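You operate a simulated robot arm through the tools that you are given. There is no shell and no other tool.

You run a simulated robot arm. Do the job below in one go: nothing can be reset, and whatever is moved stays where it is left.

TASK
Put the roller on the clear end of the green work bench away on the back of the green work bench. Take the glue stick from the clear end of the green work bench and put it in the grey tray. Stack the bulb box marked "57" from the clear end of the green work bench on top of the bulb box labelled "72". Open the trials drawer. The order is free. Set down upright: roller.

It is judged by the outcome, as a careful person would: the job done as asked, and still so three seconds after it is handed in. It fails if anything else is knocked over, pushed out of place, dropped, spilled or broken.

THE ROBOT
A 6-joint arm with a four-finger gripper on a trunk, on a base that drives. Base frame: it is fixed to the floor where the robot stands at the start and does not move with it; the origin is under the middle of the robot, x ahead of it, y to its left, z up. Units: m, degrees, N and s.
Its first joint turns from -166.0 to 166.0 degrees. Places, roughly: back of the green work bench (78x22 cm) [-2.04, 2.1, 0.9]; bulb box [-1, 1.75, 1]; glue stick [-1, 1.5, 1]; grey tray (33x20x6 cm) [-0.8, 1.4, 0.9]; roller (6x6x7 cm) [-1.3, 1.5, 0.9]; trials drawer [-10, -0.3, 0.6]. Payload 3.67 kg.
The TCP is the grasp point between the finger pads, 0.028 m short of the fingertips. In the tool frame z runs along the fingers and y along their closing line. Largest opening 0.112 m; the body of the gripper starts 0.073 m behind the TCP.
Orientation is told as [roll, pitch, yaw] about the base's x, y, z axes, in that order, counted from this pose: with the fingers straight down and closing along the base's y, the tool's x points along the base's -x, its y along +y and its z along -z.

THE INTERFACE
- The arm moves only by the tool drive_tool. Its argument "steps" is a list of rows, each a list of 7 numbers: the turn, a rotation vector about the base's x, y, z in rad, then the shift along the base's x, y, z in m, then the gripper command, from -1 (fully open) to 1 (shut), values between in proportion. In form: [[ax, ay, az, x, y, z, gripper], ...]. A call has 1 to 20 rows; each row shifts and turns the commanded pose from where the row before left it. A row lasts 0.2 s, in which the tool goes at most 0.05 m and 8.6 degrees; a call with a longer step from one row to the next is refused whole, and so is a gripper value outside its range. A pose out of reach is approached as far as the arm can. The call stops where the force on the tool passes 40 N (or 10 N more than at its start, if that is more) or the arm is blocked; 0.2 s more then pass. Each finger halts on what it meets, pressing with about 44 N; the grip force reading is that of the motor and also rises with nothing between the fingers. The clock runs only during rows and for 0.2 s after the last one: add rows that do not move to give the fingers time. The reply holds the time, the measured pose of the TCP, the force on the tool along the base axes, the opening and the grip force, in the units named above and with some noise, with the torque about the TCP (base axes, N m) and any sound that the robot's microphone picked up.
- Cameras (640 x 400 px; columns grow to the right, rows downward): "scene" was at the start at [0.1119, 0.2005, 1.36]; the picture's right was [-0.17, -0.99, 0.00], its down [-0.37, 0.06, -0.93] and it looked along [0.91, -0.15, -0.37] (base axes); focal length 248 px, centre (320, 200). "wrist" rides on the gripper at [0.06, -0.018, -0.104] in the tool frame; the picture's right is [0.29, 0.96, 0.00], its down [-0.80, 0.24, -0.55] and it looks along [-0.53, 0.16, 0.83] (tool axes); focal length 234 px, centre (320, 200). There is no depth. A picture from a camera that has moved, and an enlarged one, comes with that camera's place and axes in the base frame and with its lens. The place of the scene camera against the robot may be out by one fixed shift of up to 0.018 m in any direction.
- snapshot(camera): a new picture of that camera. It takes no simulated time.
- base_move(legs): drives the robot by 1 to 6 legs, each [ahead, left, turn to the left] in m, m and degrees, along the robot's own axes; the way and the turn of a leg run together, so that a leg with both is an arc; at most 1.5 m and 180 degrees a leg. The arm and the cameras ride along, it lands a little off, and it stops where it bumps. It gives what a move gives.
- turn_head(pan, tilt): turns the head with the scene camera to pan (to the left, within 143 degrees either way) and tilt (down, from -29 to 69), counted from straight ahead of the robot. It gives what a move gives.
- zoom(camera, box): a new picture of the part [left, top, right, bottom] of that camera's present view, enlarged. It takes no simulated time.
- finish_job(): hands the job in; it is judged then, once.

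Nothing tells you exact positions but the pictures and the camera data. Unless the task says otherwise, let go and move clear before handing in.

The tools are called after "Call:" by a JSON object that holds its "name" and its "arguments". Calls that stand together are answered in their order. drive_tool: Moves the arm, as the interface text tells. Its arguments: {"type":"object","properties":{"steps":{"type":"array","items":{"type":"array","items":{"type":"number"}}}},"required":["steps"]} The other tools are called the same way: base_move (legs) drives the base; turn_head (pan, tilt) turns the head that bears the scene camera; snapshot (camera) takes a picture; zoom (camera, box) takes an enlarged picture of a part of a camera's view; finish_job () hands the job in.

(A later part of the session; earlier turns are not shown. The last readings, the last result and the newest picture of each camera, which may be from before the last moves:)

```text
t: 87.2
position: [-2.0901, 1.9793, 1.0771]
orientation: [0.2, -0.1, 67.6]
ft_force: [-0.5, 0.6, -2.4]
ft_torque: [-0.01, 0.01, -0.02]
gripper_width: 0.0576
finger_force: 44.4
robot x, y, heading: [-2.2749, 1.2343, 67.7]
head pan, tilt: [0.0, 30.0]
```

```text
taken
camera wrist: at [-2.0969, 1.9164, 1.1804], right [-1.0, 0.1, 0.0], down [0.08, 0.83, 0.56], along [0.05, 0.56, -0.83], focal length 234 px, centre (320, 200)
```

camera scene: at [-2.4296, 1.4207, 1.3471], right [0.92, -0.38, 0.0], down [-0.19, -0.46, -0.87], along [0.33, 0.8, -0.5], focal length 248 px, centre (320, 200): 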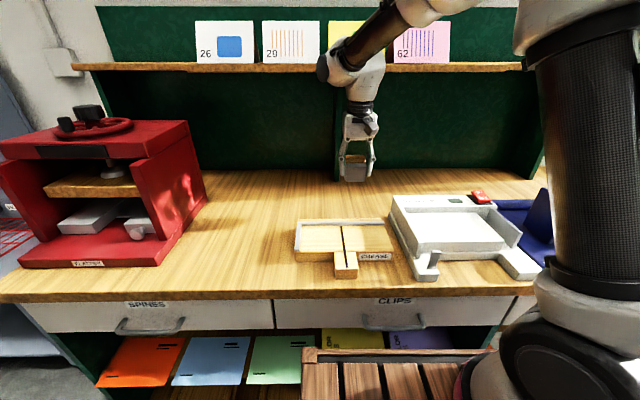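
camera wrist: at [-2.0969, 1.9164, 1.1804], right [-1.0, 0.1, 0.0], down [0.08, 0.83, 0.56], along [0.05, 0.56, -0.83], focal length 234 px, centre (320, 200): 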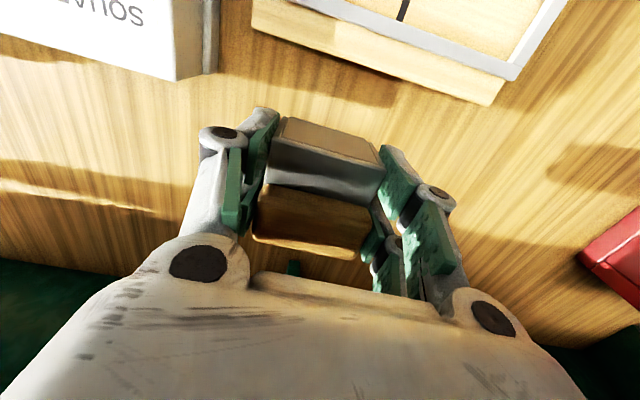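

Position confirmed; advancing to the spot and lowering.

Call:
{"name": "drive_tool", "arguments": {"steps": [[0, 0, 0, 0.0183, 0.0435, 0, 0.5], [0, 0, 0, 0.0183, 0.0435, 0, 0.5], [0, 0, 0, 0.0183, 0.0435, 0, 0.5], [0, 0, 0, 0, 0, -0.03, 0.5], [0, 0, 0, 0, 0, -0.04, 0.5], [0, 0, 0, 0, 0, -0.03, 0.5], [0, 0, 0, 0, 0, -0.015, 0.5], [0, 0, 0, 0, 0, -0.01, 0.5], [0, 0, 0, 0, 0, 0, 0.5]]}}

Call:
{"name": "zoom", "arguments": {"camera": "scene", "box": [250, 60, 490, 210]}}

Call:
{"name": "snapshot", "arguments": {"camera": "wrist"}}

```text
t: 88.2
position: [-2.0786, 2.0102, 1.0501]
orientation: [0.0, 7.2, 69.7]
ft_force: [34.4, 58.3, -11.4]
ft_torque: [-4.07, 2.2, -0.04]
gripper_width: 0.0579
finger_force: 44.4
robot x, y, heading: [-2.3034, 1.2155, 68.9]
head pan, tilt: [0.0, 30.0]
stopped in row 5: the arm was blocked; the commanded pose is now the measured one
```

```text
2.67 times, centred on (370, 135) of scene
camera zoom: at [-2.514, 1.2612, 1.3855], right [0.93, -0.36, 0.0], down [-0.14, -0.37, -0.92], along [0.33, 0.86, -0.4], focal length 662 px, centre (187, 373)
```

zoom: 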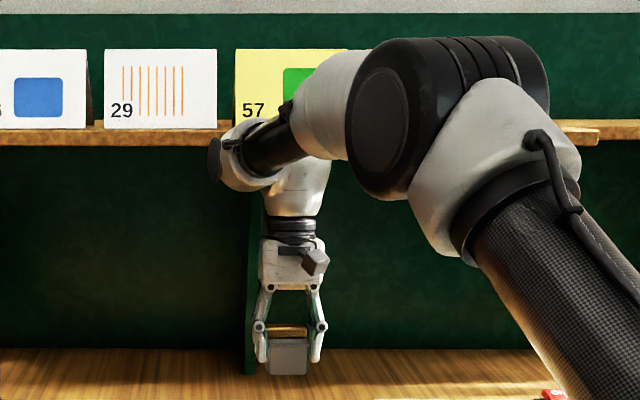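

```text
taken
camera wrist: at [-2.0773, 1.9592, 1.1607], right [-1.0, 0.06, 0.04], down [0.07, 0.89, 0.45], along [0.0, 0.45, -0.89], focal length 234 px, centre (320, 200)
```

wrist: 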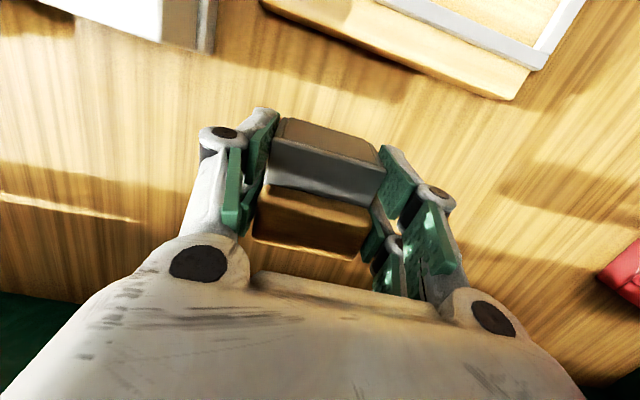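

The arm got blocked — the wrist seems to have met the hutch shelf edge and tipped the robot back slightly. I'll retreat slowly along the same line and reassess.

Call:
{"name": "drive_tool", "arguments": {"steps": [[0, 0, 0, -0.0077, -0.0185, 0, 0.5], [0, 0, 0, -0.0077, -0.0185, 0, 0.5], [0, 0, 0, 0, 0, 0, 0.5]]}}

Call:
{"name": "snapshot", "arguments": {"camera": "scene"}}

```text
t: 88.6
position: [-2.0488, 2.1248, 0.8975]
orientation: [-0.5, 13.9, 70.0]
ft_force: [-13.9, -49.4, 117.3]
ft_torque: [-0.73, -1.51, -0.74]
gripper_width: 0.1142
finger_force: 41.5
robot x, y, heading: [-2.308, 1.2197, 69.4]
head pan, tilt: [0.0, 30.0]
stopped in row 1: the arm was blocked; the commanded pose is now the measured one
```

```text
taken
camera scene: at [-2.4732, 1.3909, 1.3478], right [0.94, -0.35, 0.0], down [-0.17, -0.46, -0.87], along [0.3, 0.81, -0.49], focal length 248 px, centre (320, 200)
```

scene: 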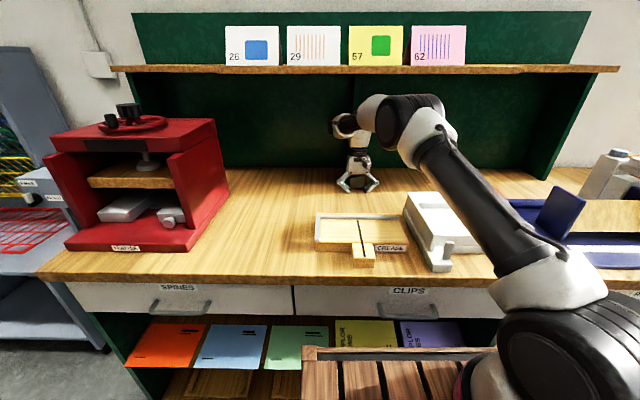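

The robot settled back and the gripper came down on the bench. I need to see where the roller is before doing anything.

Call:
{"name": "zoom", "arguments": {"camera": "scene", "box": [290, 90, 450, 210]}}

Call:
{"name": "snapshot", "arguments": {"camera": "wrist"}}

```text
3.33 times, centred on (370, 150) of scene
camera zoom: at [-2.4732, 1.3909, 1.3478], right [0.94, -0.35, 0.0], down [-0.17, -0.46, -0.87], along [0.3, 0.81, -0.49], focal length 827 px, centre (153, 367)
```

zoom: 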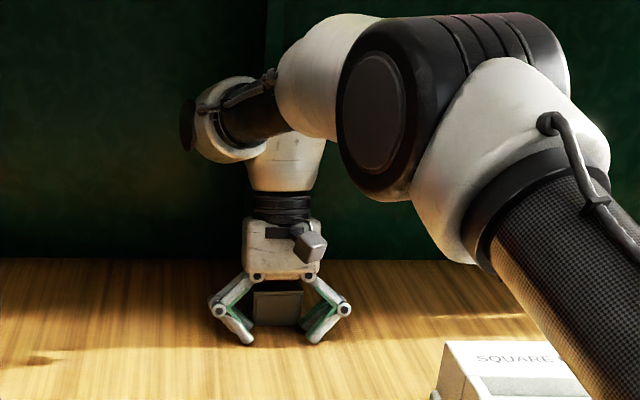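

```text
taken
camera wrist: at [-2.044, 2.0868, 1.0114], right [-1.0, 0.06, 0.06], down [0.08, 0.93, 0.35], along [-0.04, 0.35, -0.94], focal length 234 px, centre (320, 200)
```

wrist: 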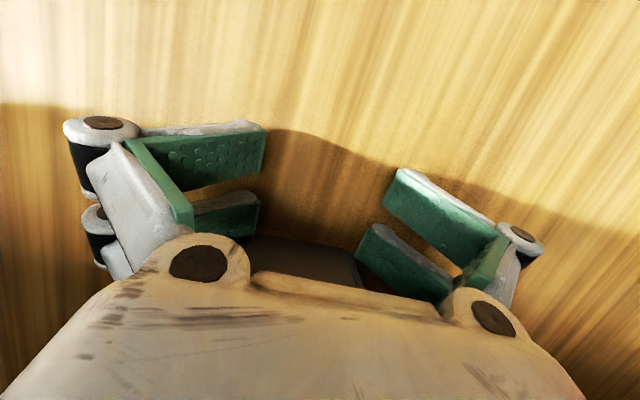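

The roller appears to be standing upright behind the opened fingers, under the palm. I'll open fully and lift gently straight up.

Call:
{"name": "drive_tool", "arguments": {"steps": [[0, 0, 0, 0, 0, 0.008, -1], [0, 0, 0, 0, 0, 0.01, -1], [0, 0, 0, 0, 0, 0.01, -1], [0, 0, 0, 0, 0, 0, -1]]}}

Call:
{"name": "snapshot", "arguments": {"camera": "wrist"}}

Call:
{"name": "snapshot", "arguments": {"camera": "scene"}}

Call:
{"name": "zoom", "arguments": {"camera": "scene", "box": [290, 110, 450, 210]}}

```text
t: 89.6
position: [-2.0541, 2.1154, 0.9504]
orientation: [-0.2, 12.7, 70.0]
ft_force: [-0.4, 0.0, 0.0]
ft_torque: [-0.03, 0.04, -0.01]
gripper_width: 0.1117
finger_force: 0.0
robot x, y, heading: [-2.3032, 1.2247, 69.6]
head pan, tilt: [0.0, 30.0]
```

```text
taken
camera wrist: at [-2.0499, 2.0742, 1.0631], right [-1.0, 0.06, 0.06], down [0.08, 0.93, 0.37], along [-0.03, 0.37, -0.93], focal length 234 px, centre (320, 200)
```

wrist: 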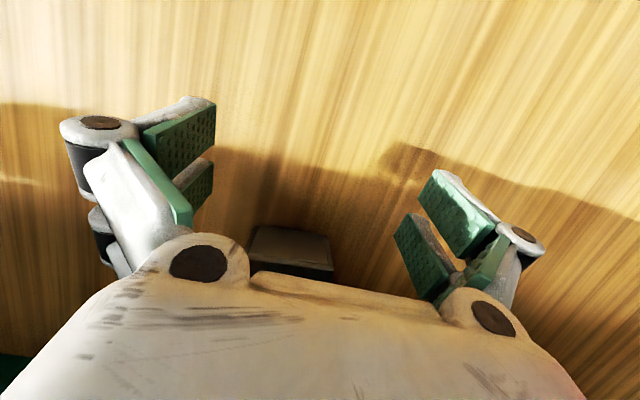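

```text
taken
camera scene: at [-2.4672, 1.4031, 1.3471], right [0.94, -0.35, 0.0], down [-0.18, -0.47, -0.87], along [0.3, 0.81, -0.5], focal length 248 px, centre (320, 200)
```

scene: 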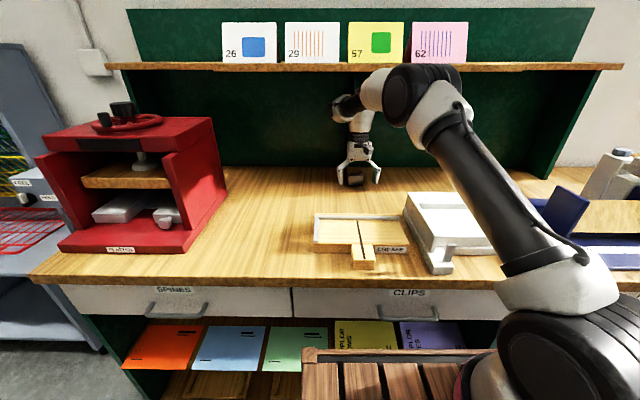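

```text
4.00 times, centred on (370, 160) of scene
camera zoom: at [-2.4672, 1.4031, 1.3471], right [0.94, -0.35, 0.0], down [-0.18, -0.47, -0.87], along [0.3, 0.81, -0.5], focal length 993 px, centre (120, 360)
```

zoom: 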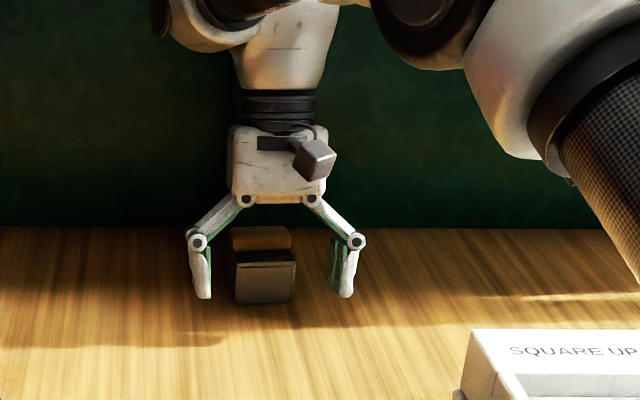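

The roller is standing upright at the back, right in front of the hutch; cards on the shelf look undisturbed. The wrist must have hit the shelf edge at that height, so I'll back out low, then level the tool.

Call:
{"name": "drive_tool", "arguments": {"steps": [[0, 0, 0, -0.0077, -0.0185, 0, -1], [0, 0, 0, -0.0077, -0.0185, 0, -1], [0, 0, 0, -0.0077, -0.0185, 0, -1], [0, 0, 0, -0.0077, -0.0185, 0, -1], [0, 0, 0, -0.0077, -0.0185, 0, -1], [0.0695, -0.0253, 0, 0, 0, 0.005, -1], [0.0695, -0.0253, 0, 0, 0, 0.005, -1], [0.0695, -0.0253, 0, 0, 0, 0.005, -1], [0, 0, 0, 0, 0, 0, -1]]}}

Call:
{"name": "snapshot", "arguments": {"camera": "wrist"}}

Call:
{"name": "snapshot", "arguments": {"camera": "scene"}}

```text
t: 91.6
position: [-2.0914, 2.022, 0.9629]
orientation: [-0.2, -0.1, 70.0]
ft_force: [-0.3, 0.2, -0.2]
ft_torque: [0.06, -0.03, 0.01]
gripper_width: 0.1118
finger_force: 0.0
robot x, y, heading: [-2.3051, 1.2221, 69.6]
head pan, tilt: [0.0, 30.0]
```

```text
taken
camera wrist: at [-2.0963, 1.9587, 1.0664], right [-1.0, 0.06, 0.0], down [0.05, 0.83, 0.55], along [0.03, 0.55, -0.83], focal length 234 px, centre (320, 200)
```

wrist: 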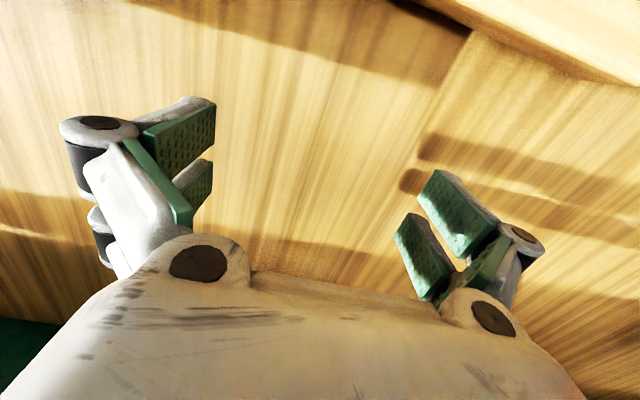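

```text
taken
camera scene: at [-2.4672, 1.4029, 1.3471], right [0.94, -0.35, 0.0], down [-0.18, -0.47, -0.87], along [0.3, 0.81, -0.5], focal length 248 px, centre (320, 200)
```

scene: 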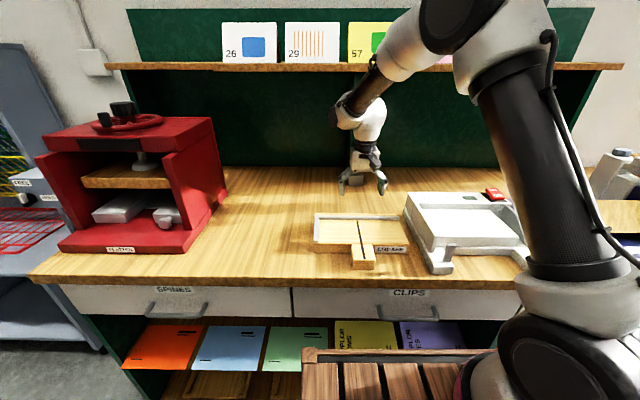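

Call:
{"name": "drive_tool", "arguments": {"steps": [[0, 0, 0, -0.0153, -0.037, 0.01, -1], [0, 0, 0, 0, 0, 0.045, -1], [0, 0, 0, 0, 0, 0.045, -1], [0, 0, 0, -0.0077, -0.0185, 0.04, -1], [0, 0, 0, -0.0153, -0.037, 0.02, -1], [0, 0, 0, -0.0153, -0.037, 0.02, -1], [0, 0, 0, 0, 0, 0, -1]]}}

Call:
{"name": "snapshot", "arguments": {"camera": "wrist"}}

Call:
{"name": "zoom", "arguments": {"camera": "scene", "box": [290, 130, 450, 230]}}

Call:
{"name": "snapshot", "arguments": {"camera": "scene"}}

```text
t: 93.2
position: [-2.1449, 1.8904, 1.1428]
orientation: [-0.2, 0.0, 70.0]
ft_force: [1.3, 0.0, -0.1]
ft_torque: [-0.03, -0.01, 0.0]
gripper_width: 0.1122
finger_force: 0.1
robot x, y, heading: [-2.3039, 1.2197, 69.6]
head pan, tilt: [0.0, 30.0]
```

```text
taken
camera wrist: at [-2.1492, 1.8288, 1.2468], right [-1.0, 0.06, 0.0], down [0.05, 0.83, 0.55], along [0.03, 0.55, -0.83], focal length 234 px, centre (320, 200)
```

wrist: 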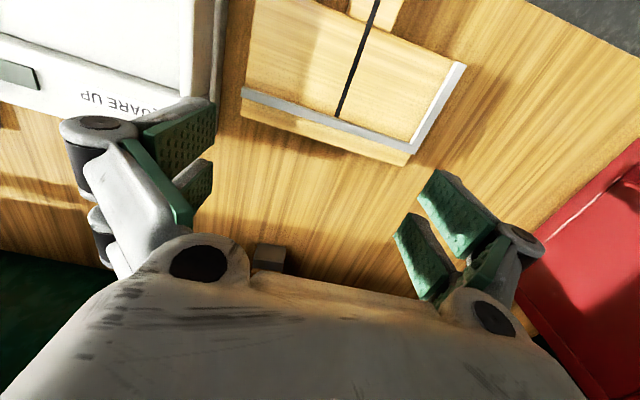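

```text
4.00 times, centred on (370, 180) of scene
camera zoom: at [-2.4672, 1.4031, 1.3471], right [0.94, -0.35, 0.0], down [-0.18, -0.47, -0.87], along [0.3, 0.81, -0.5], focal length 993 px, centre (120, 280)
```

zoom: 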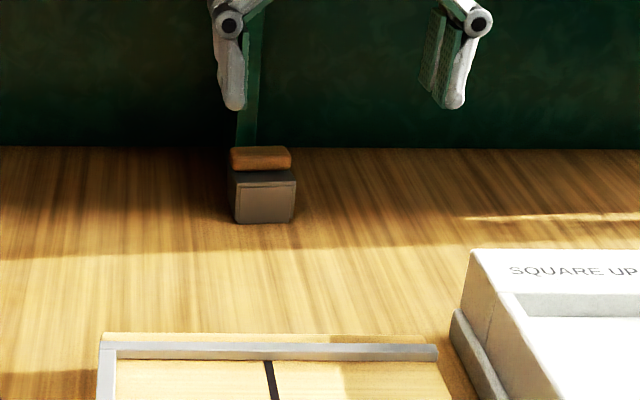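

```text
taken
camera scene: at [-2.4672, 1.4031, 1.3471], right [0.94, -0.35, 0.0], down [-0.18, -0.47, -0.87], along [0.3, 0.81, -0.5], focal length 248 px, centre (320, 200)
```

scene: 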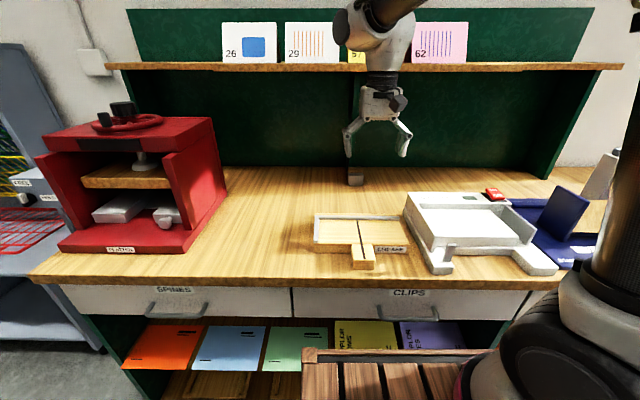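

Call:
{"name": "zoom", "arguments": {"camera": "wrist", "box": [230, 220, 310, 280]}}

Call:
{"name": "zoom", "arguments": {"camera": "scene", "box": [330, 150, 394, 190]}}

Call:
{"name": "turn_head", "arguments": {"pan": -25, "tilt": 30}}

Call:
{"name": "snapshot", "arguments": {"camera": "scene"}}

```text
6.67 times, centred on (270, 250) of wrist
camera zoom: at [-2.1492, 1.8288, 1.2468], right [-1.0, 0.06, 0.0], down [0.05, 0.83, 0.55], along [0.03, 0.55, -0.83], focal length 1561 px, centre (653, -133)
```

zoom: 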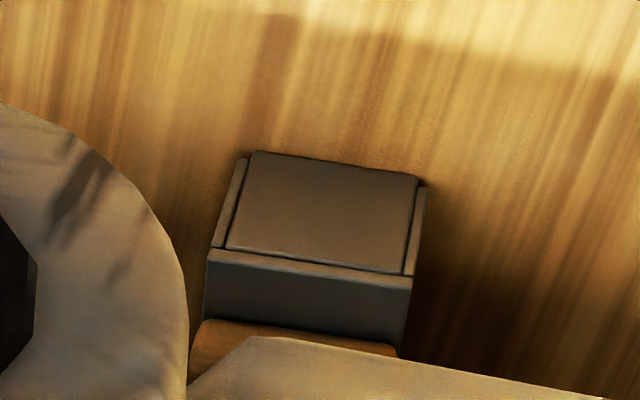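

```text
10.00 times, centred on (362, 170) of scene
camera zoom: at [-2.4672, 1.4031, 1.3471], right [0.94, -0.35, 0.0], down [-0.18, -0.47, -0.87], along [0.3, 0.81, -0.5], focal length 2482 px, centre (-100, 500)
```

zoom: 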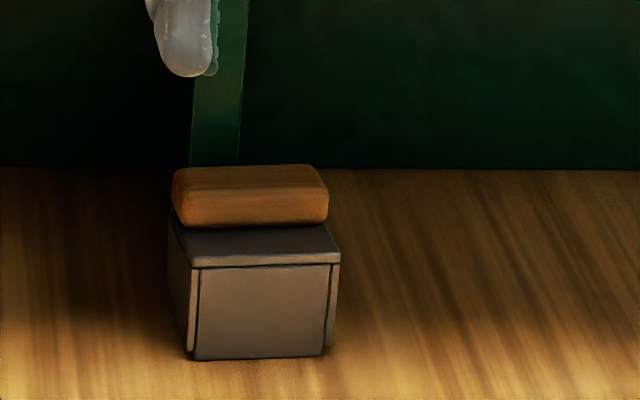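

```text
t: 94.1
position: [-2.1451, 1.8923, 1.1432]
orientation: [-0.2, 0.1, 70.0]
ft_force: [0.6, 0.1, 0.4]
ft_torque: [0.01, 0.01, 0.01]
gripper_width: 0.1118
finger_force: 0.0
robot x, y, heading: [-2.3081, 1.2243, 69.4]
head pan, tilt: [-25.0, 30.0]
```

```text
taken
camera scene: at [-2.4345, 1.3815, 1.3471], right [0.7, -0.71, 0.0], down [-0.36, -0.35, -0.87], along [0.62, 0.61, -0.5], focal length 248 px, centre (320, 200)
```

scene: 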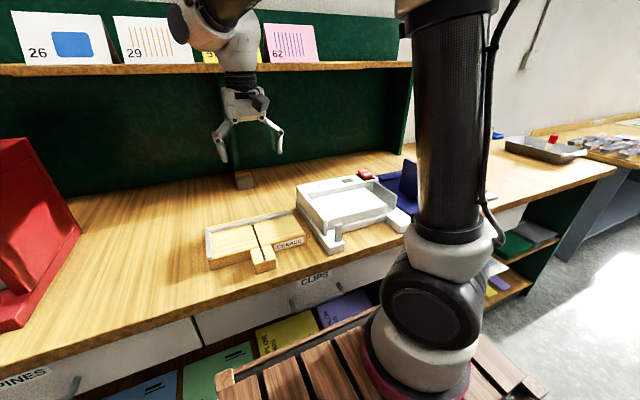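

The roller is upright at about (-2.027, 2.188), only ~1 cm in front of the divider. I'd like it a bit more clearly inside the strip, so I'll tilt the tool (wrist leaning toward the robot, away from shelf) and approach low.

Call:
{"name": "drive_tool", "arguments": {"steps": [[0, 0, 0.082, 0, 0, 0, -1], [0.1051, -0.0288, 0, 0, 0, 0, -1], [0.1051, -0.0288, 0, 0, 0, 0, -1], [0.1051, -0.0288, 0, 0, 0, 0, -1], [0.1051, -0.0288, 0, 0, 0, 0, -1], [0, 0, 0, 0.018, 0.033, 0, -1], [0, 0, 0, 0.018, 0.033, 0, -1], [0, 0, 0, 0.0185, 0.0325, 0, -1], [0, 0, 0, 0, 0, -0.04, -1], [0, 0, 0, 0, 0, -0.04, -1], [0, 0, 0, 0, 0, 0, -1]]}}

Call:
{"name": "snapshot", "arguments": {"camera": "wrist"}}

Call:
{"name": "turn_head", "arguments": {"pan": 0, "tilt": 25}}

Call:
{"name": "snapshot", "arguments": {"camera": "scene"}}

```text
t: 96.5
position: [-2.0915, 1.9913, 1.0621]
orientation: [-0.2, -24.9, 74.7]
ft_force: [-0.2, -0.1, -0.6]
ft_torque: [0.0, 0.0, 0.0]
gripper_width: 0.1122
finger_force: 0.0
robot x, y, heading: [-2.3068, 1.2213, 69.4]
head pan, tilt: [-25.0, 30.0]
```

```text
taken
camera wrist: at [-2.1001, 1.8906, 1.131], right [-0.99, 0.0, -0.12], down [-0.1, 0.53, 0.84], along [0.07, 0.84, -0.53], focal length 234 px, centre (320, 200)
```

wrist: 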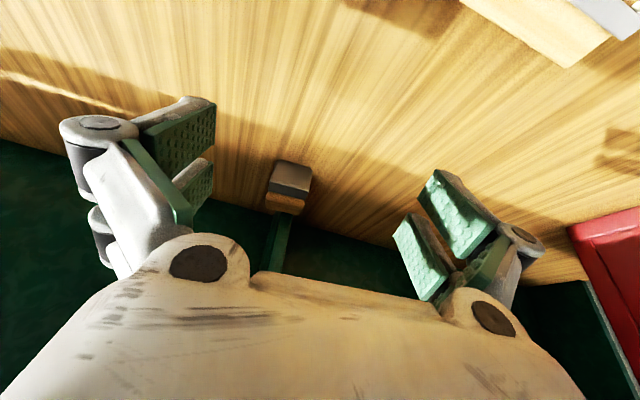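

```text
t: 97.3
position: [-2.0904, 1.9906, 1.0638]
orientation: [-0.2, -25.0, 74.7]
ft_force: [-0.8, -1.1, 0.4]
ft_torque: [0.0, 0.04, 0.0]
gripper_width: 0.1123
finger_force: 0.1
robot x, y, heading: [-2.3069, 1.2232, 69.6]
head pan, tilt: [0.0, 25.0]
```

```text
taken
camera scene: at [-2.4666, 1.4045, 1.3551], right [0.94, -0.35, 0.0], down [-0.15, -0.4, -0.91], along [0.32, 0.85, -0.42], focal length 248 px, centre (320, 200)
```

scene: 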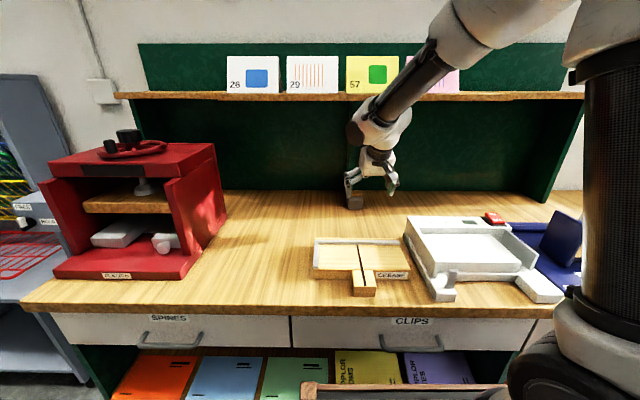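

Aligned with the roller and clear of the shelf. Lowering, then advancing with fingers straddling it—checking midway.

Call:
{"name": "drive_tool", "arguments": {"steps": [[0, 0, 0, 0, 0, -0.04, -1], [0, 0, 0, 0, 0, -0.04, -1], [0, 0, 0, 0, 0, -0.03, -1], [0, 0, 0, 0.0124, 0.038, 0, -1], [0, 0, 0, 0.0124, 0.038, 0, -1], [0, 0, 0, 0, 0, 0, -1]]}}

Call:
{"name": "snapshot", "arguments": {"camera": "wrist"}}

Call:
{"name": "zoom", "arguments": {"camera": "scene", "box": [290, 110, 450, 230]}}

```text
t: 98.8
position: [-2.0664, 2.067, 0.9533]
orientation: [-0.2, -24.9, 74.8]
ft_force: [0.1, -0.3, 0.1]
ft_torque: [-0.03, -0.02, 0.02]
gripper_width: 0.1122
finger_force: 0.1
robot x, y, heading: [-2.3047, 1.2186, 69.5]
head pan, tilt: [0.0, 25.0]
```

```text
taken
camera wrist: at [-2.0755, 1.9662, 1.0222], right [-0.99, 0.0, -0.12], down [-0.1, 0.54, 0.84], along [0.07, 0.84, -0.53], focal length 234 px, centre (320, 200)
```

wrist: 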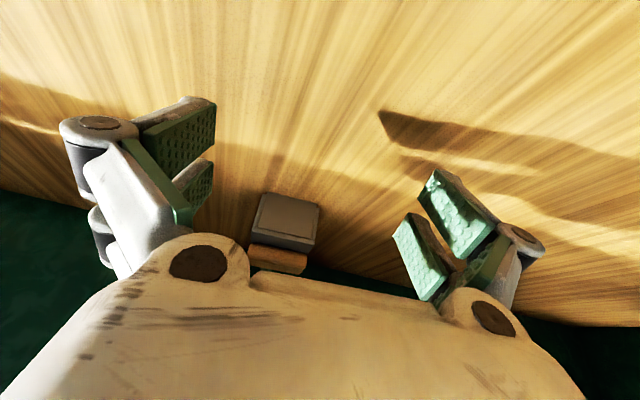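

```text
3.33 times, centred on (370, 170) of scene
camera zoom: at [-2.4667, 1.4044, 1.3551], right [0.94, -0.35, 0.0], down [-0.15, -0.4, -0.91], along [0.32, 0.85, -0.42], focal length 827 px, centre (153, 300)
```

zoom: 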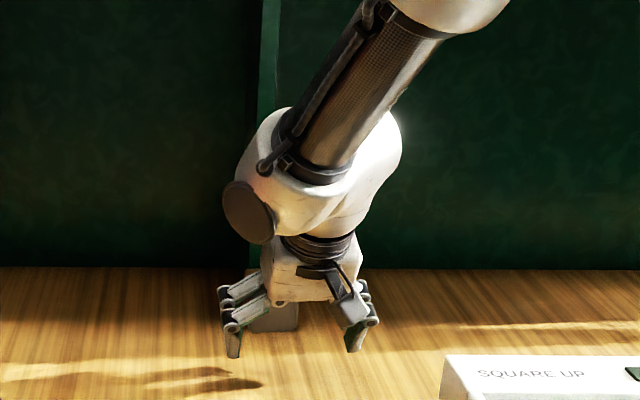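

Call:
{"name": "drive_tool", "arguments": {"steps": [[0, 0, 0, 0.0124, 0.036, 0, -1], [0, 0, 0, 0.0124, 0.036, 0, -1], [0, 0, 0, 0, 0, 0, -1]]}}

Call:
{"name": "snapshot", "arguments": {"camera": "wrist"}}

Call:
{"name": "zoom", "arguments": {"camera": "scene", "box": [290, 110, 450, 230]}}

```text
t: 99.5
position: [-2.0427, 2.1386, 0.9546]
orientation: [-0.1, -25.0, 74.6]
ft_force: [-0.7, 0.1, 0.5]
ft_torque: [0.04, -0.01, -0.01]
gripper_width: 0.1121
finger_force: 0.0
robot x, y, heading: [-2.304, 1.2257, 69.5]
head pan, tilt: [0.0, 25.0]
```

```text
taken
camera wrist: at [-2.051, 2.0389, 1.0221], right [-0.99, 0.0, -0.12], down [-0.1, 0.54, 0.84], along [0.07, 0.84, -0.53], focal length 234 px, centre (320, 200)
```

wrist: 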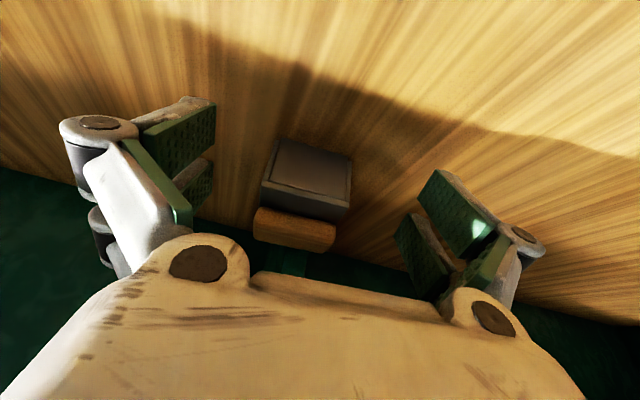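

```text
3.33 times, centred on (370, 170) of scene
camera zoom: at [-2.4667, 1.4044, 1.3551], right [0.94, -0.35, 0.0], down [-0.15, -0.4, -0.91], along [0.32, 0.85, -0.42], focal length 827 px, centre (153, 300)
```

zoom: 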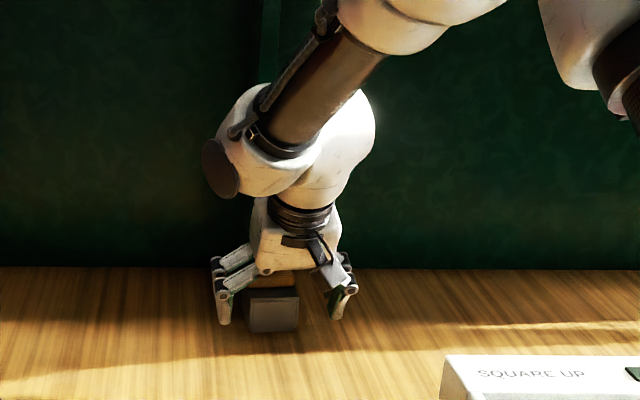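

Call:
{"name": "drive_tool", "arguments": {"steps": [[0, 0, 0, 0.006, 0.018, -0.002, -1], [0, 0, 0, 0.007, 0.02, -0.002, -1], [0, 0, 0, 0, 0, 0, -1]]}}

Call:
{"name": "snapshot", "arguments": {"camera": "wrist"}}

Call:
{"name": "zoom", "arguments": {"camera": "scene", "box": [290, 110, 450, 230]}}

```text
t: 100.3
position: [-2.0278, 2.1766, 0.9493]
orientation: [-0.1, -24.9, 74.7]
ft_force: [-0.2, 0.7, 0.1]
ft_torque: [-0.02, -0.02, -0.01]
gripper_width: 0.1121
finger_force: 0.1
robot x, y, heading: [-2.3035, 1.2241, 69.3]
head pan, tilt: [0.0, 25.0]
```

```text
taken
camera wrist: at [-2.0372, 2.077, 1.0184], right [-0.99, 0.0, -0.12], down [-0.1, 0.53, 0.84], along [0.07, 0.84, -0.53], focal length 234 px, centre (320, 200)
```

wrist: 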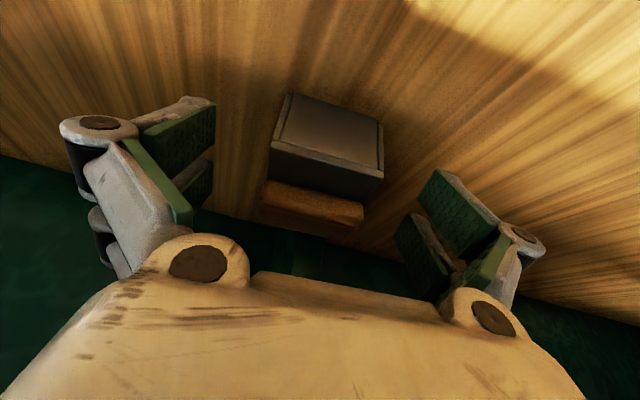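

```text
3.33 times, centred on (370, 170) of scene
camera zoom: at [-2.4667, 1.4045, 1.3551], right [0.94, -0.35, 0.0], down [-0.15, -0.4, -0.91], along [0.32, 0.85, -0.42], focal length 827 px, centre (153, 300)
```

zoom: 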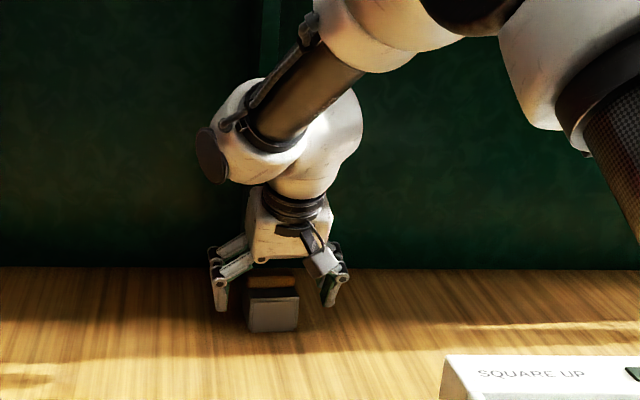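

Roller is between the fingers. Gripping, lifting 1 cm, moving 6 cm forward from the divider.

Call:
{"name": "drive_tool", "arguments": {"steps": [[0, 0, 0, 0, 0, 0, -0.6], [0, 0, 0, 0, 0, 0, -0.3], [0, 0, 0, 0, 0, 0, 0], [0, 0, 0, 0, 0, 0, 0.3], [0, 0, 0, 0, 0, 0, 0.5], [0, 0, 0, 0, 0, 0, 0.5]]}}

Call:
{"name": "drive_tool", "arguments": {"steps": [[0, 0, 0, 0, 0, 0.005, 0.5], [0, 0, 0, 0, 0, 0.007, 0.5], [0, 0, 0, -0.0075, -0.0185, 0, 0.5], [0, 0, 0, -0.0075, -0.0185, 0, 0.5], [0, 0, 0, -0.0075, -0.0185, 0, 0.5], [0, 0, 0, 0, 0, 0, 0.5]]}}

Call:
{"name": "snapshot", "arguments": {"camera": "wrist"}}

Call:
{"name": "zoom", "arguments": {"camera": "scene", "box": [290, 110, 450, 230]}}

```text
t: 101.8
position: [-2.0291, 2.1767, 0.9494]
orientation: [-0.2, -25.0, 74.7]
ft_force: [-0.1, 0.7, 0.2]
ft_torque: [-0.01, -0.07, 0.0]
gripper_width: 0.0579
finger_force: 43.3
robot x, y, heading: [-2.3048, 1.2224, 69.2]
head pan, tilt: [0.0, 25.0]
```

```text
t: 103.2
position: [-2.0508, 2.1218, 0.9627]
orientation: [-0.1, -25.0, 74.6]
ft_force: [0.1, -0.5, -3.5]
ft_torque: [0.0, 0.02, 0.0]
gripper_width: 0.0578
finger_force: 44.1
robot x, y, heading: [-2.3043, 1.2239, 69.6]
head pan, tilt: [0.0, 25.0]
```

```text
taken
camera wrist: at [-2.0603, 2.0215, 1.0299], right [-0.99, 0.0, -0.12], down [-0.1, 0.53, 0.84], along [0.07, 0.84, -0.53], focal length 234 px, centre (320, 200)
```

wrist: 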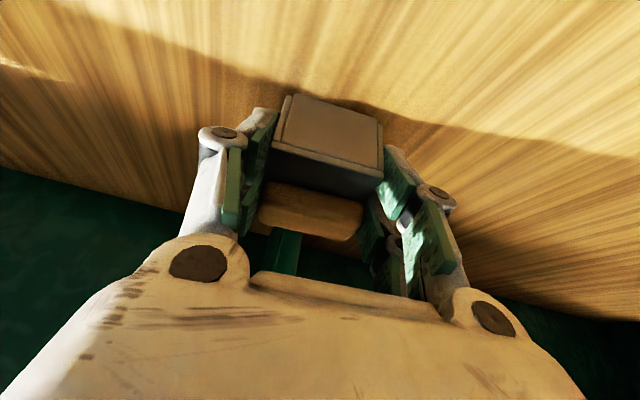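

```text
3.33 times, centred on (370, 170) of scene
camera zoom: at [-2.4666, 1.4047, 1.3551], right [0.94, -0.35, 0.0], down [-0.15, -0.4, -0.91], along [0.32, 0.85, -0.42], focal length 827 px, centre (153, 300)
```

zoom: 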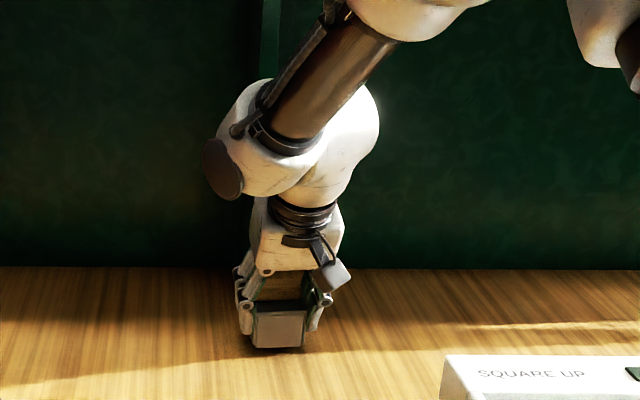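

Roller centre is now ~(-2.048, 2.133). Lowering to contact.

Call:
{"name": "drive_tool", "arguments": {"steps": [[0, 0, 0, 0, 0, -0.006, 0.5], [0, 0, 0, 0, 0, -0.004, 0.5], [0, 0, 0, 0, 0, 0, 0.5]]}}

Call:
{"name": "drive_tool", "arguments": {"steps": [[0, 0, 0, 0, 0, -0.002, 0.5], [0, 0, 0, 0, 0, 0, 0.5]]}}

```text
t: 104.0
position: [-2.052, 2.1215, 0.9516]
orientation: [-0.2, -25.0, 74.7]
ft_force: [-0.2, 0.0, -3.9]
ft_torque: [-0.02, 0.01, 0.01]
gripper_width: 0.0577
finger_force: 44.4
robot x, y, heading: [-2.3035, 1.2221, 69.4]
head pan, tilt: [0.0, 25.0]
```

```text
t: 104.5
position: [-2.0519, 2.1211, 0.9506]
orientation: [-0.2, -25.1, 74.7]
ft_force: [0.9, 0.3, 1.3]
ft_torque: [-0.08, -0.04, 0.02]
gripper_width: 0.0578
finger_force: 44.2
robot x, y, heading: [-2.3027, 1.2212, 69.5]
head pan, tilt: [0.0, 25.0]
```

Force has turned from carrying weight to light support: it's touching. One more millimetre, then release and back out horizontally.

Call:
{"name": "drive_tool", "arguments": {"steps": [[0, 0, 0, 0, 0, -0.001, 0.5], [0, 0, 0, 0, 0, 0, 0.3], [0, 0, 0, 0, 0, 0, 0], [0, 0, 0, 0, 0, 0, -0.5], [0, 0, 0, 0, 0, 0, -1], [0, 0, 0, 0, 0, 0, -1]]}}

Call:
{"name": "drive_tool", "arguments": {"steps": [[0, 0, 0, -0.0056, -0.0192, 0.002, -1], [0, 0, 0, -0.0056, -0.0192, 0.002, -1], [0, 0, 0, -0.0056, -0.0192, 0.002, -1], [0, 0, 0, -0.0056, -0.0192, 0.002, -1], [0, 0, 0, -0.0056, -0.0192, 0.02, -1], [0, 0, 0, 0, 0, 0.04, -1], [0, 0, 0, -0.0056, -0.0192, 0.04, -1], [0, 0, 0, -0.011, -0.0384, 0.02, -1]]}}

Call:
{"name": "snapshot", "arguments": {"camera": "wrist"}}

Call:
{"name": "snapshot", "arguments": {"camera": "scene"}}

```text
t: 106.0
position: [-2.0507, 2.119, 0.9488]
orientation: [-0.2, -25.0, 74.6]
ft_force: [0.0, 0.2, -0.2]
ft_torque: [0.01, 0.0, 0.02]
gripper_width: 0.112
finger_force: 0.1
robot x, y, heading: [-2.3039, 1.2236, 69.2]
head pan, tilt: [0.0, 25.0]
```

```text
t: 107.8
position: [-2.0973, 1.9688, 1.0745]
orientation: [-0.2, -24.9, 74.6]
ft_force: [0.9, 0.3, 0.0]
ft_torque: [-0.01, -0.01, 0.0]
gripper_width: 0.1121
finger_force: 0.0
robot x, y, heading: [-2.3079, 1.227, 69.2]
head pan, tilt: [0.0, 25.0]
```

```text
taken
camera wrist: at [-2.1061, 1.8677, 1.1433], right [-0.99, 0.0, -0.12], down [-0.1, 0.54, 0.84], along [0.07, 0.84, -0.53], focal length 234 px, centre (320, 200)
```

wrist: 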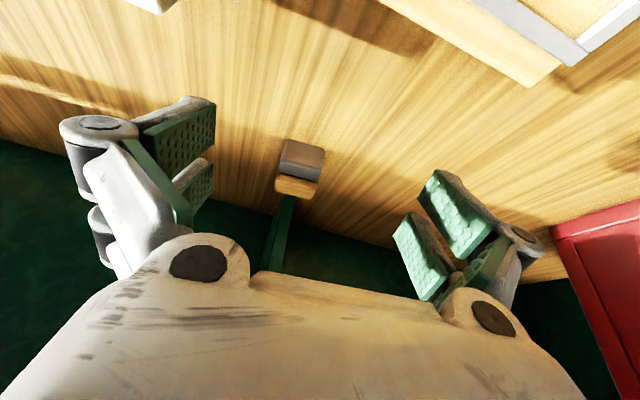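

```text
taken
camera scene: at [-2.4666, 1.405, 1.3551], right [0.94, -0.35, 0.0], down [-0.15, -0.4, -0.91], along [0.32, 0.85, -0.42], focal length 248 px, centre (320, 200)
```

scene: 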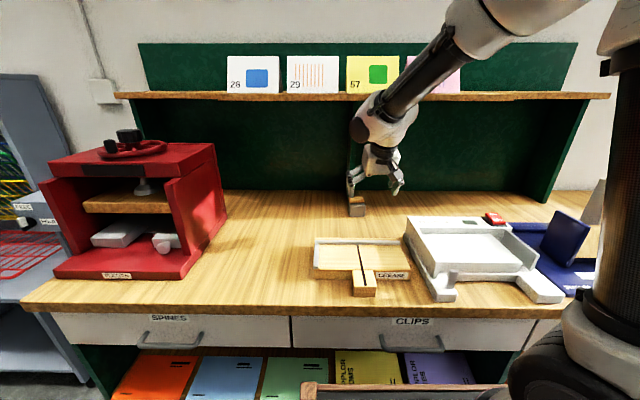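

Roller is upright and free. Now retract up and back, level the tool, and back away from the bench.

Call:
{"name": "drive_tool", "arguments": {"steps": [[0, 0, 0, -0.0115, -0.0277, 0.035, -1], [0, 0, 0, -0.0115, -0.0277, 0.035, -1], [0, 0, 0, -0.0115, -0.0277, 0.035, -1], [0, 0, 0, -0.0115, -0.0277, 0.03, -1], [0, 0, 0, -0.0115, -0.0277, 0.01, -1], [-0.1051, 0.0288, 0, 0, 0, 0, -1], [-0.1051, 0.0288, 0, 0, 0, 0, -1], [-0.1051, 0.0288, 0, 0, 0, 0, -1], [-0.1051, 0.0288, 0, 0, 0, 0, -1], [0, 0, 0, 0, 0, 0, -1]]}}

Call:
{"name": "zoom", "arguments": {"camera": "scene", "box": [200, 50, 520, 250]}}

Call:
{"name": "snapshot", "arguments": {"camera": "scene"}}

```text
t: 110.0
position: [-2.1536, 1.8277, 1.2216]
orientation: [-0.2, 0.1, 74.6]
ft_force: [-0.1, 0.2, 0.6]
ft_torque: [-0.01, 0.0, 0.01]
gripper_width: 0.112
finger_force: 0.1
robot x, y, heading: [-2.303, 1.2204, 69.6]
head pan, tilt: [0.0, 25.0]
```

```text
2.00 times, centred on (360, 150) of scene
camera zoom: at [-2.4667, 1.4043, 1.3551], right [0.94, -0.35, 0.0], down [-0.15, -0.4, -0.91], along [0.32, 0.85, -0.42], focal length 496 px, centre (240, 300)
```

zoom: 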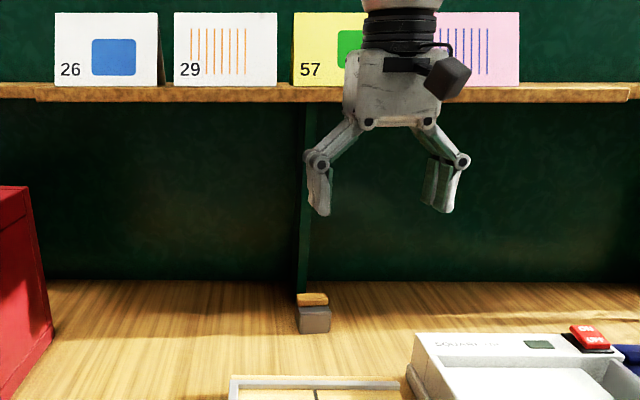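

```text
taken
camera scene: at [-2.4667, 1.4043, 1.3551], right [0.94, -0.35, 0.0], down [-0.15, -0.4, -0.91], along [0.32, 0.85, -0.42], focal length 248 px, centre (320, 200)
```

scene: 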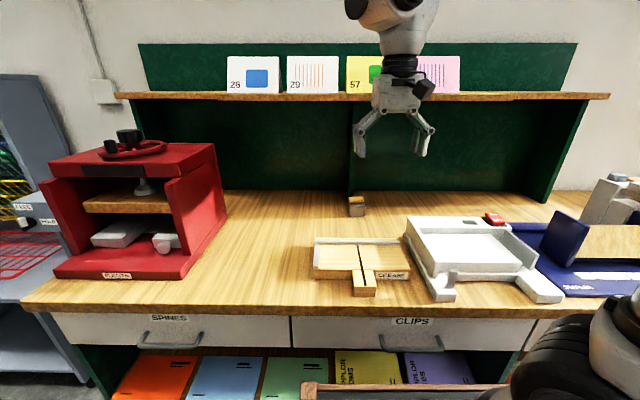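

All bench tasks look good. Now back away and look toward the trials drawer (about 8 m away, direction ~191°).

Call:
{"name": "base_move", "arguments": {"legs": [[-0.45, 0, 0]]}}

Call:
{"name": "turn_head", "arguments": {"pan": 120, "tilt": 12}}

Call:
{"name": "snapshot", "arguments": {"camera": "scene"}}

Call:
{"name": "zoom", "arguments": {"camera": "scene", "box": [220, 100, 420, 225]}}

```text
t: 112.7
position: [-2.3157, 1.4017, 1.2228]
orientation: [-0.2, 0.0, 74.8]
ft_force: [0.1, -0.5, 0.2]
ft_torque: [0.01, -0.01, 0.05]
gripper_width: 0.1121
finger_force: 0.1
robot x, y, heading: [-2.462, 0.7953, 69.7]
head pan, tilt: [0.0, 25.0]
```

```text
t: 114.7
position: [-2.3166, 1.4012, 1.2217]
orientation: [-0.1, 0.0, 74.8]
ft_force: [0.3, 0.4, 0.4]
ft_torque: [0.01, 0.0, 0.03]
gripper_width: 0.112
finger_force: 0.0
robot x, y, heading: [-2.4681, 0.7985, 69.2]
head pan, tilt: [120.0, 12.0]
```

```text
taken
camera scene: at [-2.7516, 0.8752, 1.3762], right [-0.16, 0.99, 0.0], down [0.21, 0.03, -0.98], along [-0.96, -0.16, -0.21], focal length 248 px, centre (320, 200)
```

scene: 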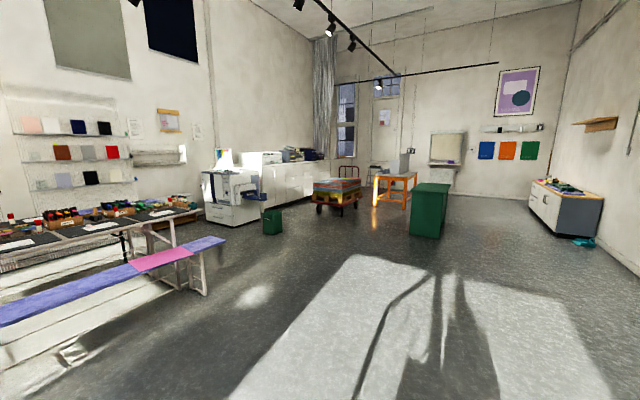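

```text
3.20 times, centred on (320, 162) of scene
camera zoom: at [-2.7516, 0.8752, 1.3762], right [-0.16, 0.99, 0.0], down [0.21, 0.03, -0.98], along [-0.96, -0.16, -0.21], focal length 794 px, centre (320, 320)
```

zoom: 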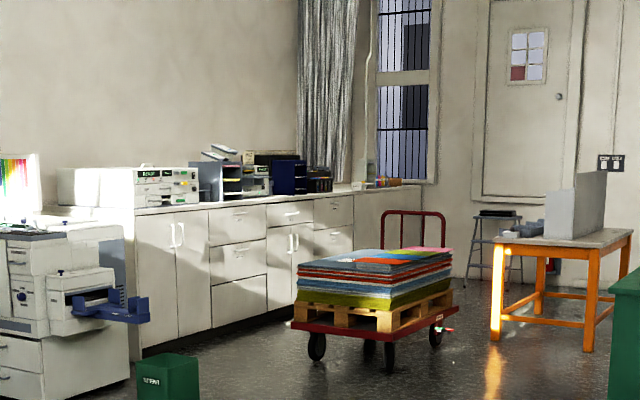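

The cabinets with drawers are at the far end, parallel to this bench, with a paper cart and orange table nearby. I'll turn toward -x and drive about 3.7 m in open floor, then look again.

Call:
{"name": "base_move", "arguments": {"legs": [[0, 0, 110.8], [1.4, 0, 0], [1.4, 0, 0], [0.9, 0, 0]]}}

Call:
{"name": "turn_head", "arguments": {"pan": 15, "tilt": 22}}

Call:
{"name": "snapshot", "arguments": {"camera": "scene"}}

Call:
{"name": "zoom", "arguments": {"camera": "scene", "box": [200, 80, 440, 230]}}

```text
t: 137.2
position: [-6.7832, 0.6881, 1.2218]
orientation: [-0.2, 0.0, -173.8]
ft_force: [0.2, 0.9, -0.4]
ft_torque: [0.03, -0.03, -0.01]
gripper_width: 0.112
finger_force: 0.2
robot x, y, heading: [-6.1637, 0.7695, -179.0]
head pan, tilt: [120.0, 12.0]
```

```text
t: 139.0
position: [-6.7816, 0.6886, 1.2233]
orientation: [-0.1, -0.1, -173.8]
ft_force: [-0.5, 0.0, 0.0]
ft_torque: [0.0, -0.01, -0.02]
gripper_width: 0.112
finger_force: 0.0
robot x, y, heading: [-6.1638, 0.769, -179.0]
head pan, tilt: [15.0, 22.0]
```

```text
taken
camera scene: at [-6.2686, 0.5298, 1.36], right [-0.27, 0.96, 0.0], down [0.36, 0.1, -0.93], along [-0.89, -0.25, -0.37], focal length 248 px, centre (320, 200)
```

scene: 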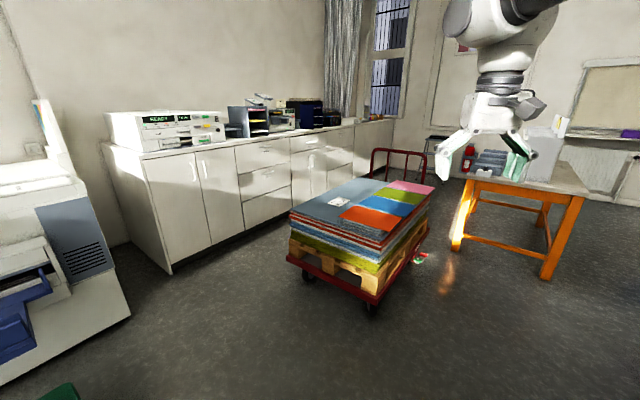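

```text
2.67 times, centred on (320, 155) of scene
camera zoom: at [-6.2686, 0.5298, 1.36], right [-0.27, 0.96, 0.0], down [0.36, 0.1, -0.93], along [-0.89, -0.25, -0.37], focal length 662 px, centre (320, 320)
```

zoom: 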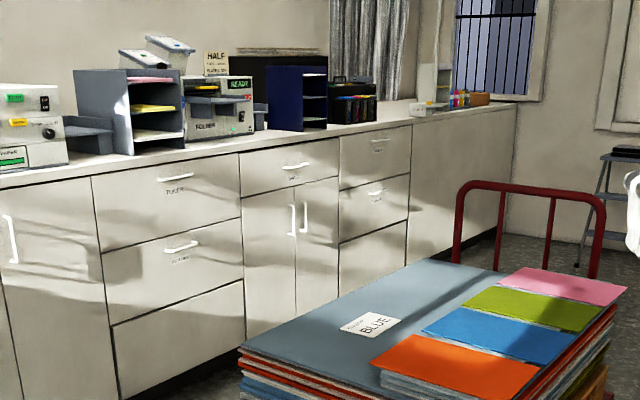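

Call:
{"name": "zoom", "arguments": {"camera": "scene", "box": [280, 115, 376, 175]}}

Call:
{"name": "zoom", "arguments": {"camera": "scene", "box": [235, 135, 315, 185]}}

Call:
{"name": "zoom", "arguments": {"camera": "scene", "box": [320, 125, 368, 155]}}

```text
6.67 times, centred on (328, 145) of scene
camera zoom: at [-6.2686, 0.5298, 1.36], right [-0.27, 0.96, 0.0], down [0.36, 0.1, -0.93], along [-0.89, -0.25, -0.37], focal length 1655 px, centre (267, 567)
```

zoom: 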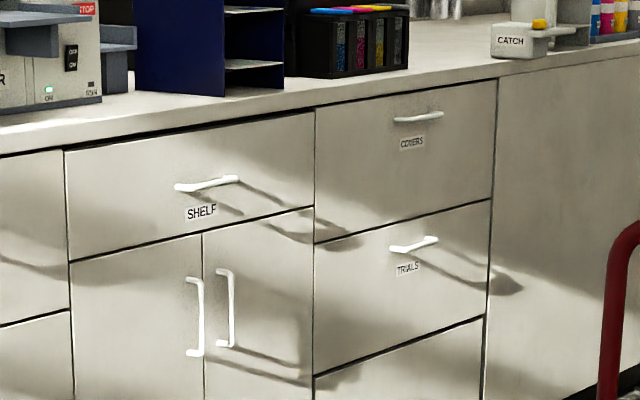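

```text
8.00 times, centred on (275, 160) of scene
camera zoom: at [-6.2686, 0.5298, 1.36], right [-0.27, 0.96, 0.0], down [0.36, 0.1, -0.93], along [-0.89, -0.25, -0.37], focal length 1986 px, centre (680, 520)
```

zoom: 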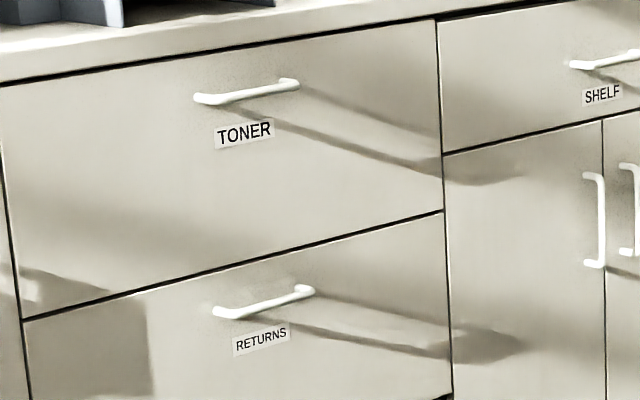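

```text
13.33 times, centred on (344, 140) of scene
camera zoom: at [-6.2686, 0.5298, 1.36], right [-0.27, 0.96, 0.0], down [0.36, 0.1, -0.93], along [-0.89, -0.25, -0.37], focal length 3310 px, centre (0, 1000)
```

zoom: 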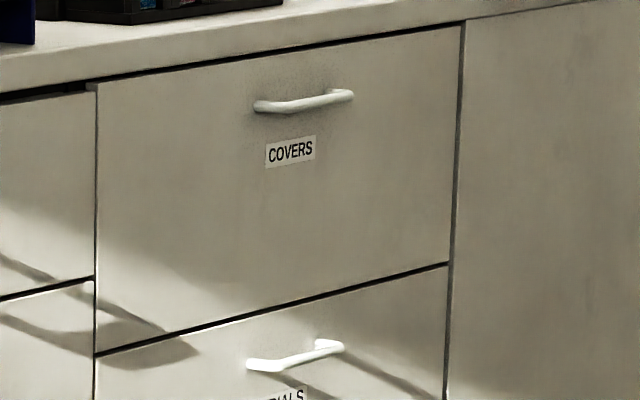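

TRIALS is the middle drawer in the fourth column, handle ≈ (-9.90, -0.17, 0.645). I'll go through the corridor between the cabinets and the cart, heading parallel to the cabinets. First turn and stage before the cart.

Call:
{"name": "base_move", "arguments": {"legs": [[0, 0, -23.5], [0.55, 0, 0], [0, 1.0, 0]]}}

Call:
{"name": "turn_head", "arguments": {"pan": 25, "tilt": 40}}

Call:
{"name": "snapshot", "arguments": {"camera": "scene"}}

Call:
{"name": "turn_head", "arguments": {"pan": 90, "tilt": 40}}

Call:
{"name": "snapshot", "arguments": {"camera": "scene"}}

```text
t: 148.2
position: [-7.6575, 0.2381, 1.2212]
orientation: [-0.2, 0.0, 162.1]
ft_force: [0.6, 0.1, -0.3]
ft_torque: [-0.01, -0.01, -0.01]
gripper_width: 0.1118
finger_force: 0.0
robot x, y, heading: [-7.0574, 0.0581, 156.6]
head pan, tilt: [15.0, 22.0]
```

```text
t: 149.0
position: [-7.6574, 0.2385, 1.2214]
orientation: [-0.2, -0.1, 162.2]
ft_force: [0.1, -0.7, -0.9]
ft_torque: [0.01, -0.02, 0.02]
gripper_width: 0.1119
finger_force: 0.0
robot x, y, heading: [-7.0593, 0.0615, 156.6]
head pan, tilt: [25.0, 40.0]
```

```text
taken
camera scene: at [-7.2462, -0.131, 1.3319], right [-0.03, 1.0, 0.0], down [0.64, 0.02, -0.77], along [-0.77, -0.02, -0.64], focal length 248 px, centre (320, 200)
```

scene: 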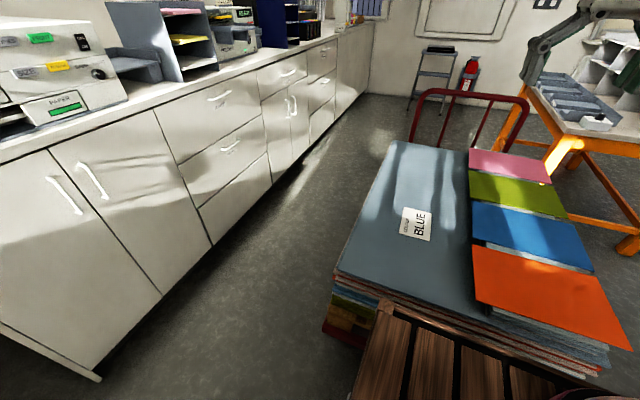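

```text
t: 150.4
position: [-7.6581, 0.2375, 1.2217]
orientation: [-0.2, 0.0, 162.1]
ft_force: [-0.5, 0.0, 0.7]
ft_torque: [0.04, 0.03, 0.02]
gripper_width: 0.1119
finger_force: 0.1
robot x, y, heading: [-7.0573, 0.0609, 156.8]
head pan, tilt: [90.0, 40.0]
```

```text
taken
camera scene: at [-7.1947, -0.2065, 1.3318], right [-0.92, 0.39, 0.0], down [0.25, 0.59, -0.77], along [-0.3, -0.7, -0.64], focal length 248 px, centre (320, 200)
```

scene: 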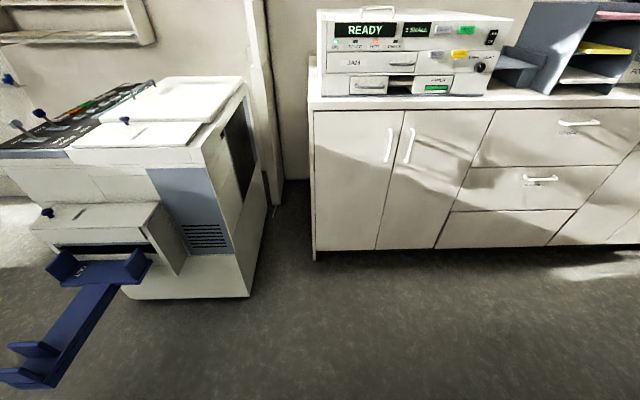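

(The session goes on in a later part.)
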